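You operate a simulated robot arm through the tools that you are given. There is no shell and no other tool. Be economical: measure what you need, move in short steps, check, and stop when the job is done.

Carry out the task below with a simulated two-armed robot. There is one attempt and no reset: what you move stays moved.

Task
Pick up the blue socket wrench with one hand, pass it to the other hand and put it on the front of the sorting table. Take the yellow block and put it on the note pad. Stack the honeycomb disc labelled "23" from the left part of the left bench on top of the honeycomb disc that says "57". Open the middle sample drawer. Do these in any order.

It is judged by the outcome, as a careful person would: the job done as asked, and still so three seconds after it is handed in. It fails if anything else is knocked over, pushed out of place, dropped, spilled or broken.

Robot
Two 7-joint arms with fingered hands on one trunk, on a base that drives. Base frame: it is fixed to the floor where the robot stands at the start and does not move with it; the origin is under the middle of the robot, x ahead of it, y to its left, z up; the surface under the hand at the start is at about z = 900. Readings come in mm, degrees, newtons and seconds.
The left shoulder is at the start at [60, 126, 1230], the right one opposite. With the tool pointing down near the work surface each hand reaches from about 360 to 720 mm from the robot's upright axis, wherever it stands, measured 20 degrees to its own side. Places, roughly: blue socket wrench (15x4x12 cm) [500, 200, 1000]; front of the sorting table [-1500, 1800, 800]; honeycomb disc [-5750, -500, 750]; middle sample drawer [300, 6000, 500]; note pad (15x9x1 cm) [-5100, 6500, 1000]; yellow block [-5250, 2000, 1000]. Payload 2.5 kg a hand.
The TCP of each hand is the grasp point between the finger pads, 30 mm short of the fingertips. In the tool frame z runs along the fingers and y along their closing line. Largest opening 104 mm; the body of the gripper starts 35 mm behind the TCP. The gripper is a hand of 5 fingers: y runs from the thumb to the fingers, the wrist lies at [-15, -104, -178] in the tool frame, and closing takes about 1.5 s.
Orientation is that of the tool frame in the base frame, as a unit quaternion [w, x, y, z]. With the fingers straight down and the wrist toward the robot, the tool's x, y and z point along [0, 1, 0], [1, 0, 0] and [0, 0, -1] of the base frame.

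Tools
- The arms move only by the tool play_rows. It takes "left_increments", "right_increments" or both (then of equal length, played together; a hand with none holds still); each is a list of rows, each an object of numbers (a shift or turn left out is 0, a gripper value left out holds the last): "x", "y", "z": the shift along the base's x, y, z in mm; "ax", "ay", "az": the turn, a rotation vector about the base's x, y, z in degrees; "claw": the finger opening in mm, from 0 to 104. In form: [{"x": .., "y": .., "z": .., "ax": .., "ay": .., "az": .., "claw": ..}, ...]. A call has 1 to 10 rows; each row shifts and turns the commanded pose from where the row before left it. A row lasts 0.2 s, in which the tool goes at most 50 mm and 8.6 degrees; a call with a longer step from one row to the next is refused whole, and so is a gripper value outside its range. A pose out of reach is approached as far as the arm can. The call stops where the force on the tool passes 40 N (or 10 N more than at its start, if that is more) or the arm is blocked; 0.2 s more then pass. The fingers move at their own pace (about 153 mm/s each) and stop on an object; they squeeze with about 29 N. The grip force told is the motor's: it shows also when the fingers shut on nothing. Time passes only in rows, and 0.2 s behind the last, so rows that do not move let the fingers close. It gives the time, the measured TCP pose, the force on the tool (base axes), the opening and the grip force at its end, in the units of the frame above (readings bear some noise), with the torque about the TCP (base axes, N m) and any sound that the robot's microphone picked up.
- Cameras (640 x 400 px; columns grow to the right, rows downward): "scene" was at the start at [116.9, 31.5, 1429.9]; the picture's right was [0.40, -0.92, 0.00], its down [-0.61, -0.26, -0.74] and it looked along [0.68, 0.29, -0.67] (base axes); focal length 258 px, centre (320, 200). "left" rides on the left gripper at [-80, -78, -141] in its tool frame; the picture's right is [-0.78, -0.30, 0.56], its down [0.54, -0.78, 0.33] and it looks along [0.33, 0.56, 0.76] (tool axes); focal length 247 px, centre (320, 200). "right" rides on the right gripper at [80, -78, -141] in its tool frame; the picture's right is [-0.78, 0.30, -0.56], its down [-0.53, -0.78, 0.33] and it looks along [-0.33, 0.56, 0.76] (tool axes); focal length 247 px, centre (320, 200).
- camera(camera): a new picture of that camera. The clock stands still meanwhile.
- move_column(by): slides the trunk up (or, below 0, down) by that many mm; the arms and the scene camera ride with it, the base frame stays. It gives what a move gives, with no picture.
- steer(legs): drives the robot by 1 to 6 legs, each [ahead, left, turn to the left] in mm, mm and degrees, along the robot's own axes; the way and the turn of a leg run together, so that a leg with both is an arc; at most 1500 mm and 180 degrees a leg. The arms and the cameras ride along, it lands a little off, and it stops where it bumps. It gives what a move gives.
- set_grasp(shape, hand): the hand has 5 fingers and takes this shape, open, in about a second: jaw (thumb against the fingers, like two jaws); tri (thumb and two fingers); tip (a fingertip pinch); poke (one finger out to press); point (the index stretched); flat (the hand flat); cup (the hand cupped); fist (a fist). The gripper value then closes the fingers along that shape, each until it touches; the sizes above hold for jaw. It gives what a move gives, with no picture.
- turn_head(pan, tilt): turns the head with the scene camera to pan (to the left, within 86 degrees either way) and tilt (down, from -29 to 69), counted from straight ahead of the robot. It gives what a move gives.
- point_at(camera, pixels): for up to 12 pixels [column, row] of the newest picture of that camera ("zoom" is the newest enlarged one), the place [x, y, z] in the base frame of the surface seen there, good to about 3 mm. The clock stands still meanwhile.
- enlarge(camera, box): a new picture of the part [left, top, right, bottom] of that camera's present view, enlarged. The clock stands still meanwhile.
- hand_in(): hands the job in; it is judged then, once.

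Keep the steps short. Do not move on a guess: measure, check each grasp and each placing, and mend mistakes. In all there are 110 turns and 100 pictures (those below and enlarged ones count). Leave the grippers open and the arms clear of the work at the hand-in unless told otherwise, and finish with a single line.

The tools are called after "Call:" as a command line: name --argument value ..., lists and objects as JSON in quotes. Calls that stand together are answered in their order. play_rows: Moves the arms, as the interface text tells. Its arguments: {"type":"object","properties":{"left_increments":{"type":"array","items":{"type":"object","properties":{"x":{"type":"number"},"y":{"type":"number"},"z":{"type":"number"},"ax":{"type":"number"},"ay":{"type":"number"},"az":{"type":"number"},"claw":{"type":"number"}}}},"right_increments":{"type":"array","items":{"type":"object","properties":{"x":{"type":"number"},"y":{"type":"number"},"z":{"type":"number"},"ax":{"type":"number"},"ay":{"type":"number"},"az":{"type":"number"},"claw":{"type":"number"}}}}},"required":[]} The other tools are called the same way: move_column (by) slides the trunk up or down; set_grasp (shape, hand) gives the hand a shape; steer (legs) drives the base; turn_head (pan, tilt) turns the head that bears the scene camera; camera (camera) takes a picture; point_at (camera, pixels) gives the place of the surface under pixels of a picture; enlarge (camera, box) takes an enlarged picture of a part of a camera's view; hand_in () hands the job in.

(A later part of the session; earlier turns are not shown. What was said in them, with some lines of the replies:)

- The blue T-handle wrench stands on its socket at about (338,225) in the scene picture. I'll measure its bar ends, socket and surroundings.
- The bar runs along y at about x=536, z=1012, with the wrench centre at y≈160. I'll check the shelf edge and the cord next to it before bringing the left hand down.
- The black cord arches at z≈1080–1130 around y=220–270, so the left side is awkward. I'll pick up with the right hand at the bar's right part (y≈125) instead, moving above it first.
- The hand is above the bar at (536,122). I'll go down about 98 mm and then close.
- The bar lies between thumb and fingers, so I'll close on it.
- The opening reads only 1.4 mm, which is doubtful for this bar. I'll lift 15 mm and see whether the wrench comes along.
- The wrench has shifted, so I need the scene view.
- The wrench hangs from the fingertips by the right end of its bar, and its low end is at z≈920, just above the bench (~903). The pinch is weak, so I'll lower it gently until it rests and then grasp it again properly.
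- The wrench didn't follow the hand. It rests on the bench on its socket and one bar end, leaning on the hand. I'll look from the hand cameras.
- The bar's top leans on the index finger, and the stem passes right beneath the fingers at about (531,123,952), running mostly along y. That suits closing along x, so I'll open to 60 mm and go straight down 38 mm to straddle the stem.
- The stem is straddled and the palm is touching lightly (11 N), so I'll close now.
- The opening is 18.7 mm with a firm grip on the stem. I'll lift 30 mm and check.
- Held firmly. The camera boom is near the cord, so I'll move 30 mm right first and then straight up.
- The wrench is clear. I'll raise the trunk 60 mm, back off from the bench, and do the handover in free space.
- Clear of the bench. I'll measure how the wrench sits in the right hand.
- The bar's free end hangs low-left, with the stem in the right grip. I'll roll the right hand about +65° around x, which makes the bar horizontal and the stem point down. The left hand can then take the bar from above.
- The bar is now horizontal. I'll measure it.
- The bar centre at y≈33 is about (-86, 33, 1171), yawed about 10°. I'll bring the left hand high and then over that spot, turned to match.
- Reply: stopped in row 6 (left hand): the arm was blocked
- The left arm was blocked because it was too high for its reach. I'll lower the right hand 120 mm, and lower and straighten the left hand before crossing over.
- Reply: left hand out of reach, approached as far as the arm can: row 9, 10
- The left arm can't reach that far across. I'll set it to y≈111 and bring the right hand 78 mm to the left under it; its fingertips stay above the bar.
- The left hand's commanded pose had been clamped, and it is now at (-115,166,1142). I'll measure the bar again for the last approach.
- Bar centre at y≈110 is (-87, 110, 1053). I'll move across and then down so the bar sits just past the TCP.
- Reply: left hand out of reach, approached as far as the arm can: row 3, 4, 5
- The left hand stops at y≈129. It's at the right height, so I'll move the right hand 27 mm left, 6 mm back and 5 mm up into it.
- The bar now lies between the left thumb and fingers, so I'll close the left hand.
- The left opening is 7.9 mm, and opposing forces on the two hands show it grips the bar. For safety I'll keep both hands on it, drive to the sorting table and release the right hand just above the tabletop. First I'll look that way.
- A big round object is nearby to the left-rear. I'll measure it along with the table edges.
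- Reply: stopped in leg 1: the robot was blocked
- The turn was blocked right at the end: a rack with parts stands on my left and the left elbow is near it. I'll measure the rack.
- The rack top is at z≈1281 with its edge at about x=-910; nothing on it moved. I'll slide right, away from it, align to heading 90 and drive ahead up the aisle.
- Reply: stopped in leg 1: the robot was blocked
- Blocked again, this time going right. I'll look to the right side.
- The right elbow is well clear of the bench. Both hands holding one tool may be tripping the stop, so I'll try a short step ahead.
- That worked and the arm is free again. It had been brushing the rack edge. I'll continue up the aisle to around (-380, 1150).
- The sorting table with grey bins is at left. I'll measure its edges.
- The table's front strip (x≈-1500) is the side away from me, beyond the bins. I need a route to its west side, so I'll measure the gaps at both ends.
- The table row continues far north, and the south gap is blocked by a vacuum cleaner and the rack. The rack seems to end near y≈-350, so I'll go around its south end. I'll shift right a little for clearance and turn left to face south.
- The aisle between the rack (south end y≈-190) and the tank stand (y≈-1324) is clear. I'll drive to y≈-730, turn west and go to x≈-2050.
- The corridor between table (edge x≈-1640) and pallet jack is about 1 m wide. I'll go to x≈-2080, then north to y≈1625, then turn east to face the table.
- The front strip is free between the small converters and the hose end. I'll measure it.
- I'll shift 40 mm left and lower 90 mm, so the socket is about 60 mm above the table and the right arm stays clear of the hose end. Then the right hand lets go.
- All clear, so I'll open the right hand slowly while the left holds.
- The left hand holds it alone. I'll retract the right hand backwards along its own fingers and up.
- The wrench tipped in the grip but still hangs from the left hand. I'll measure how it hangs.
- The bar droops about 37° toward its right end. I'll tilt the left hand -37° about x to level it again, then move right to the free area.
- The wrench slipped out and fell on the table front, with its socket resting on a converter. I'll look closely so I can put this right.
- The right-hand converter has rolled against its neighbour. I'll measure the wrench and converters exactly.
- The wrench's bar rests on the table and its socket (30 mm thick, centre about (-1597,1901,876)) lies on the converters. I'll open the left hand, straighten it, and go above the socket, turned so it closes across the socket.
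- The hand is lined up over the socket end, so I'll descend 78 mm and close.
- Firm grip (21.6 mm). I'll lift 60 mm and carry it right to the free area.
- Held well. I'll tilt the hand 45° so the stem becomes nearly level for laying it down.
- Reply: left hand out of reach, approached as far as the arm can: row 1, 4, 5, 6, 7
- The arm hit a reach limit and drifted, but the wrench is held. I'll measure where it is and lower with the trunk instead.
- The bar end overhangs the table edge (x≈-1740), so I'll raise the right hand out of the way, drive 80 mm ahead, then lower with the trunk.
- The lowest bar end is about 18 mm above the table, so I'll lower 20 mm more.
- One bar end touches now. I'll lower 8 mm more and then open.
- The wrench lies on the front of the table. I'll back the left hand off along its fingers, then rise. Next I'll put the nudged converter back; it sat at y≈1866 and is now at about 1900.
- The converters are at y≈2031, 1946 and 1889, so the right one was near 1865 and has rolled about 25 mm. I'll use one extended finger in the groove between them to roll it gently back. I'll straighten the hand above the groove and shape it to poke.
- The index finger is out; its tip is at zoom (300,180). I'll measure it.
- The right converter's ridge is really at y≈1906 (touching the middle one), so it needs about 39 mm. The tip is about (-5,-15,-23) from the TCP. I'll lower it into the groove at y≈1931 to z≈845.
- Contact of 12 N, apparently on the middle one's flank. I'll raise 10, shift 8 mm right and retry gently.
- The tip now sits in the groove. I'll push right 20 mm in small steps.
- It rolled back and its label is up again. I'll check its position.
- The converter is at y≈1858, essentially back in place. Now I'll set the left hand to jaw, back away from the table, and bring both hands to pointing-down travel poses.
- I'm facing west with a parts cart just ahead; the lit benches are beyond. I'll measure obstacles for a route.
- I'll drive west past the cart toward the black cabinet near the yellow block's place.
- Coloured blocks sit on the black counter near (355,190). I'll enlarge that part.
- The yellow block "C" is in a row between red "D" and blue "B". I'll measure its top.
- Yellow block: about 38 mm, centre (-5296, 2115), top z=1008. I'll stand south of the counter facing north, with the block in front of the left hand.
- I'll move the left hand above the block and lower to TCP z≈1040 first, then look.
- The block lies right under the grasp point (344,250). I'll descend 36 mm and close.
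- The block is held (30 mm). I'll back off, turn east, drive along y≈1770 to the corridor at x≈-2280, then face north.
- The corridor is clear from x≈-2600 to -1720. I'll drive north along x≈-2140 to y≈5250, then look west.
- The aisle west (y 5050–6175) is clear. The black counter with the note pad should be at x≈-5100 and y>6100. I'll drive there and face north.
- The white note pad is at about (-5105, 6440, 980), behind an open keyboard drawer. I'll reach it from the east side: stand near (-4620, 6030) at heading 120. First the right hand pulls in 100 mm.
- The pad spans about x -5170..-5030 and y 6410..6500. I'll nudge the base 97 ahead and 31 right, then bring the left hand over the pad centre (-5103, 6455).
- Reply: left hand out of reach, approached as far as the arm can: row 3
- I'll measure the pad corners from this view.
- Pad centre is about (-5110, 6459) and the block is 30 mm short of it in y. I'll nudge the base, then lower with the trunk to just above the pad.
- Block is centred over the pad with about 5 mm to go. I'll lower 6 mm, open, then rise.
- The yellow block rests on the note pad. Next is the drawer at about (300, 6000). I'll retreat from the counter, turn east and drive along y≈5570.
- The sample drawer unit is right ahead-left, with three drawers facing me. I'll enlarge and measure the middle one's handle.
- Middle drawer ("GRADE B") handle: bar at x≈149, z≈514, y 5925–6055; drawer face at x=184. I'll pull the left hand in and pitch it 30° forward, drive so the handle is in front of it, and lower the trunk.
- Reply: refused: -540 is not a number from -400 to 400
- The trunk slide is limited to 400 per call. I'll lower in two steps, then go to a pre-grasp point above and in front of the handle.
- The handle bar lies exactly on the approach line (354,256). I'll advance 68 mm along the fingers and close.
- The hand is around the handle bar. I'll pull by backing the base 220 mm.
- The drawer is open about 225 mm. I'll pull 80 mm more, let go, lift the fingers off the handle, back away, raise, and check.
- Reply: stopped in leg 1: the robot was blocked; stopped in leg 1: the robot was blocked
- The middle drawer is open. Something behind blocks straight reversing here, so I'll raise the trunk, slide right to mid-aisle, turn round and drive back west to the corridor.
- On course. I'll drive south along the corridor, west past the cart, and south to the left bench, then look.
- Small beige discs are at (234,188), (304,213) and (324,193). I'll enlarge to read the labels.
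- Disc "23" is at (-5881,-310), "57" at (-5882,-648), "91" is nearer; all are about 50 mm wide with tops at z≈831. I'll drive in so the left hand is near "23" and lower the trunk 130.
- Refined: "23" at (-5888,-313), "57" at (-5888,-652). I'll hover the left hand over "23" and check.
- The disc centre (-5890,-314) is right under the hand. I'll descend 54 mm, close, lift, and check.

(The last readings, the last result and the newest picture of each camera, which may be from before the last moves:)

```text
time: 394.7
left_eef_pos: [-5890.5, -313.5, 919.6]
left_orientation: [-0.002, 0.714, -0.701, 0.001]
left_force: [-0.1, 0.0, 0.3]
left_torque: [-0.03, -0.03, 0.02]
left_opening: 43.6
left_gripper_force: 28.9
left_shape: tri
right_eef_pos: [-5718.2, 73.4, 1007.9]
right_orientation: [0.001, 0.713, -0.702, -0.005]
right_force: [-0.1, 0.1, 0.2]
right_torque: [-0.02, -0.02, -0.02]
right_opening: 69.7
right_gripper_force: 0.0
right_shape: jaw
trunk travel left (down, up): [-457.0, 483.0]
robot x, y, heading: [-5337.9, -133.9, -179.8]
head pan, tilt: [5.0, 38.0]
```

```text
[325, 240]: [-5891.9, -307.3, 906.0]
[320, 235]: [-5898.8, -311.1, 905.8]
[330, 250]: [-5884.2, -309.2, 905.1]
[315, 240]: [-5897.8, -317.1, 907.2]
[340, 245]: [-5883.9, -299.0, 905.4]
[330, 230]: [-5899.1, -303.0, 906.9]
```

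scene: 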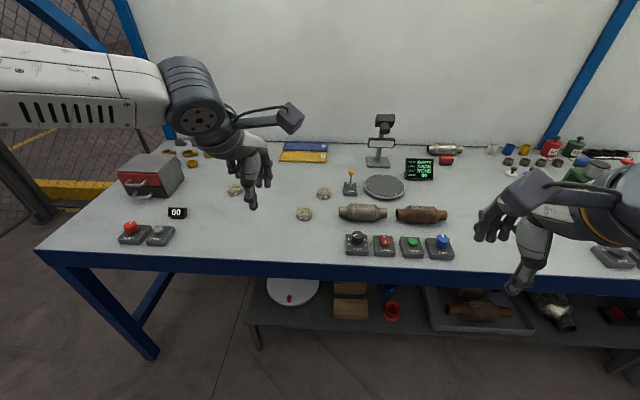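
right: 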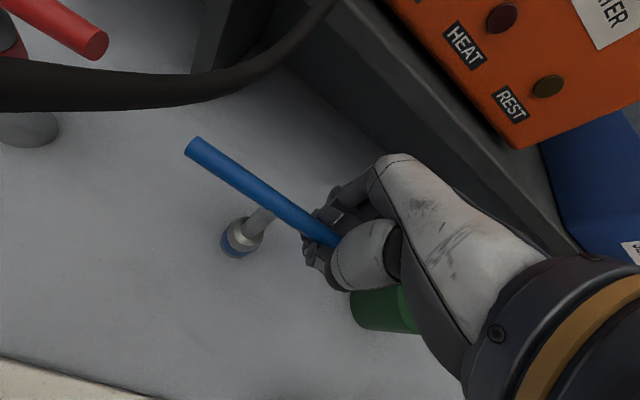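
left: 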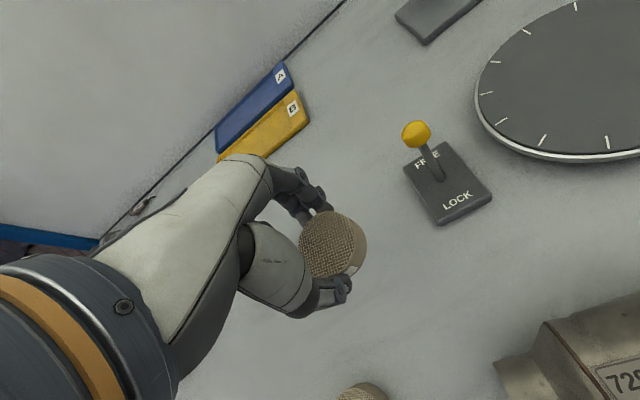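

Disc "23" is held level (top 13 mm below the TCP, disc centre about +3,+6 from it). I'll slide the base 340 mm left to bring it over "57" and measure.

Call:
steer --legs '[[0, 341, 0]]'

Call:
camera --camera "left"

Call:
point_at --camera "left" --pixels '[[327, 243], [328, 215], [300, 245], [365, 262], [362, 275], [370, 255], [355, 280], [375, 265]]'

```text
time: 396.9
left_eef_pos: [-5887.2, -655.7, 920.7]
left_orientation: [-0.002, 0.714, -0.7, 0.001]
left_force: [-0.1, -0.1, -0.6]
left_torque: [-0.02, -0.06, 0.0]
left_opening: 43.7
left_gripper_force: 29.0
left_shape: tri
right_eef_pos: [-5714.3, -271.1, 1007.9]
right_orientation: [0.0, 0.713, -0.701, -0.005]
right_force: [0.5, -0.3, -0.5]
right_torque: [0.0, -0.04, 0.0]
right_opening: 69.6
right_gripper_force: 0.0
right_shape: jaw
trunk travel left (down, up): [-457.0, 483.0]
robot x, y, heading: [-5342.5, -476.0, -179.4]
head pan, tilt: [5.0, 38.0]
```

```text
5 pictures are left
```

left: 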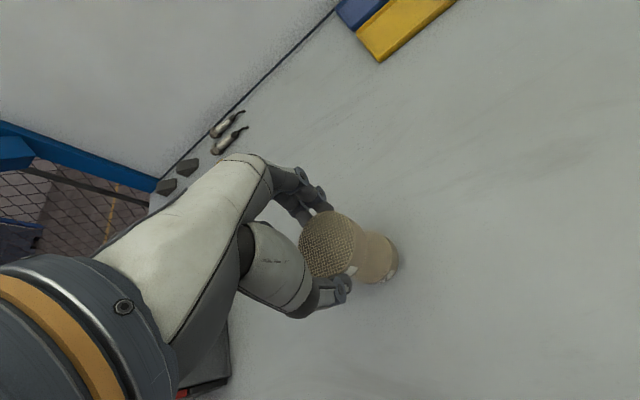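

```text
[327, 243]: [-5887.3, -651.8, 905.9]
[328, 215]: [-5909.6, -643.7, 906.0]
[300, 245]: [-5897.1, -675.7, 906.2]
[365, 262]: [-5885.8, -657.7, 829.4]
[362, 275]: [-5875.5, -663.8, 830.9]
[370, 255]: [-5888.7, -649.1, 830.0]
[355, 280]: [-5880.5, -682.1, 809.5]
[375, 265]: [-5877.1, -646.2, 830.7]
```

The held disc's centre (-5886,-652) is over "57" (-5888,-652). I'll lower 53 mm so it just rests, then open gently and rise.

Call:
play_rows --left_increments '[{"z": -20, "x": -1.5}, {"z": -20}, {"z": -8}, {"z": -5}, {}]'

Call:
play_rows --left_increments '[{"claw": 46}, {"claw": 50}, {"claw": 58}, {"claw": 75}, {}, {"z": 25}, {"z": 40}, {"z": 40}, {}]'

Call:
camera --camera "left"

Call:
point_at --camera "left" --pixels '[[360, 250], [370, 260], [350, 260], [360, 275], [380, 270], [375, 290]]'

```text
time: 398.1
left_eef_pos: [-5888.6, -655.2, 867.1]
left_orientation: [-0.002, 0.714, -0.7, 0.0]
left_force: [0.1, -0.8, -0.7]
left_torque: [-0.06, 0.03, 0.01]
left_opening: 43.8
left_gripper_force: 29.1
left_shape: tri
right_eef_pos: [-5715.8, -270.2, 1006.9]
right_orientation: [0.001, 0.713, -0.701, -0.006]
right_force: [0.9, -0.4, -0.7]
right_torque: [0.02, 0.05, 0.0]
right_opening: 69.7
right_gripper_force: 0.1
right_shape: jaw
trunk travel left (down, up): [-457.0, 483.0]
robot x, y, heading: [-5335.0, -478.5, -179.6]
head pan, tilt: [5.0, 38.0]
```

```text
time: 400.1
left_eef_pos: [-5890.7, -654.9, 972.4]
left_orientation: [-0.002, 0.714, -0.7, 0.001]
left_force: [0.9, -0.1, 0.0]
left_torque: [-0.02, 0.0, 0.0]
left_opening: 74.5
left_gripper_force: 0.1
left_shape: tri
right_eef_pos: [-5714.9, -269.1, 1006.2]
right_orientation: [0.001, 0.714, -0.701, -0.005]
right_force: [0.2, 0.2, -0.8]
right_torque: [0.0, 0.0, -0.04]
right_opening: 69.8
right_gripper_force: 0.0
right_shape: jaw
trunk travel left (down, up): [-457.0, 483.0]
robot x, y, heading: [-5339.8, -477.5, -179.5]
head pan, tilt: [5.0, 38.0]
```

```text
4 pictures are left
```

left: 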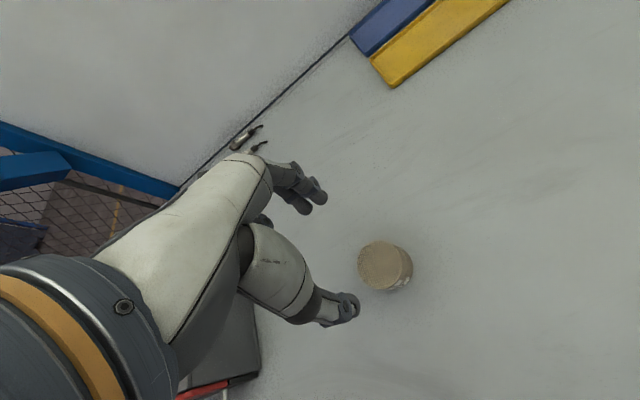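

```text
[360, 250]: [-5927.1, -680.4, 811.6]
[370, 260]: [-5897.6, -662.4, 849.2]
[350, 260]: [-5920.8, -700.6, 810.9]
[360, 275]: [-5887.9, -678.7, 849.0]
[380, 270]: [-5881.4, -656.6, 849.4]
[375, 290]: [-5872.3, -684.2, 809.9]
```

"23" sits on "57" (top now at z≈850, aligned). I'll open the hands, raise, back away, and take a last look.

Call:
move_column --by 130

Call:
steer --legs '[[-350, 0, 0]]'

Call:
play_rows --left_increments '[{"claw": 100}, {}, {}]' --right_increments '[{"claw": 100}, {}, {}]'

Call:
turn_head --pan 5 --tilt 38

Call:
enlarge --camera "scene" --box '[220, 140, 420, 265]'

```text
time: 401.7
left_eef_pos: [-5889.8, -655.9, 1103.3]
left_orientation: [-0.002, 0.714, -0.701, 0.001]
left_force: [-1.0, 1.0, 0.6]
left_torque: [0.0, -0.02, -0.01]
left_opening: 74.6
left_gripper_force: 0.1
left_shape: tri
right_eef_pos: [-5714.5, -270.4, 1136.5]
right_orientation: [0.0, 0.713, -0.701, -0.006]
right_force: [-0.1, -0.8, -0.2]
right_torque: [0.0, 0.03, 0.0]
right_opening: 69.6
right_gripper_force: 0.2
right_shape: jaw
trunk travel left (down, up): [-587.0, 353.0]
robot x, y, heading: [-5338.9, -476.3, -179.5]
head pan, tilt: [5.0, 38.0]
```

```text
time: 404.0
left_eef_pos: [-5540.7, -649.7, 1103.0]
left_orientation: [-0.001, 0.711, -0.703, 0.001]
left_force: [-0.1, 0.7, 0.2]
left_torque: [-0.01, 0.01, 0.05]
left_opening: 74.8
left_gripper_force: 0.1
left_shape: tri
right_eef_pos: [-5361.1, -266.4, 1136.2]
right_orientation: [0.002, 0.71, -0.705, -0.005]
right_force: [0.3, 0.6, 0.1]
right_torque: [-0.02, 0.0, 0.02]
right_opening: 69.8
right_gripper_force: 0.1
right_shape: jaw
trunk travel left (down, up): [-587.0, 353.0]
robot x, y, heading: [-4987.0, -475.3, 179.9]
head pan, tilt: [5.0, 38.0]
```

```text
time: 404.8
left_eef_pos: [-5541.9, -649.0, 1102.7]
left_orientation: [-0.002, 0.711, -0.703, 0.001]
left_force: [0.6, -0.3, 0.7]
left_torque: [0.01, 0.02, -0.03]
left_opening: 100.1
left_gripper_force: 0.0
left_shape: tri
right_eef_pos: [-5362.7, -265.4, 1137.6]
right_orientation: [0.0, 0.71, -0.704, -0.006]
right_force: [-0.4, 0.2, 0.3]
right_torque: [0.0, -0.01, -0.01]
right_opening: 100.0
right_gripper_force: 0.0
right_shape: jaw
trunk travel left (down, up): [-587.0, 353.0]
robot x, y, heading: [-4992.9, -478.9, 179.6]
head pan, tilt: [5.0, 38.0]
```

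```text
time: 405.4
left_eef_pos: [-5540.4, -649.7, 1101.9]
left_orientation: [-0.002, 0.711, -0.703, 0.001]
left_force: [0.2, -0.3, 0.1]
left_torque: [0.0, 0.01, 0.01]
left_opening: 100.1
left_gripper_force: 0.0
left_shape: tri
right_eef_pos: [-5361.2, -265.2, 1137.6]
right_orientation: [0.0, 0.709, -0.705, -0.005]
right_force: [0.1, -0.2, 0.3]
right_torque: [-0.01, -0.01, -0.01]
right_opening: 100.2
right_gripper_force: 0.1
right_shape: jaw
trunk travel left (down, up): [-587.0, 353.0]
robot x, y, heading: [-4993.3, -479.5, 179.9]
head pan, tilt: [5.0, 38.0]
```

```text
3.20 times, centred on (320, 202) of scene
```

zoom: 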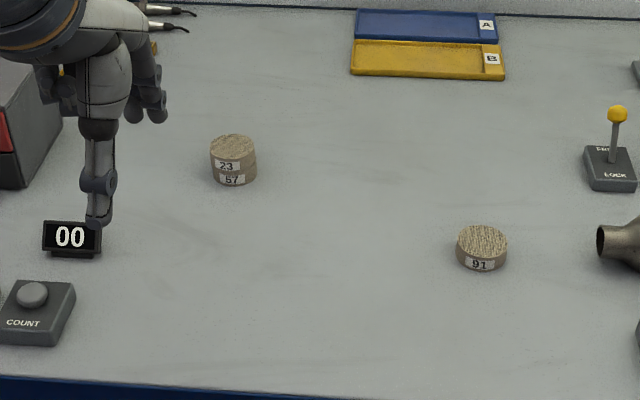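

"23" is neatly stacked on "57" and the other jobs are in place, so I'll hand in.

Call:
hand_in

```text
The job is handed in.
```

All four jobs are handed in: the wrench was passed between hands and lies on the front of the sorting table (it slipped there once, rolling a converter about 4 cm, which I rolled back to within about 1 cm), the yellow block is on the note pad, "23" is stacked on "57", and the middle drawer is open.
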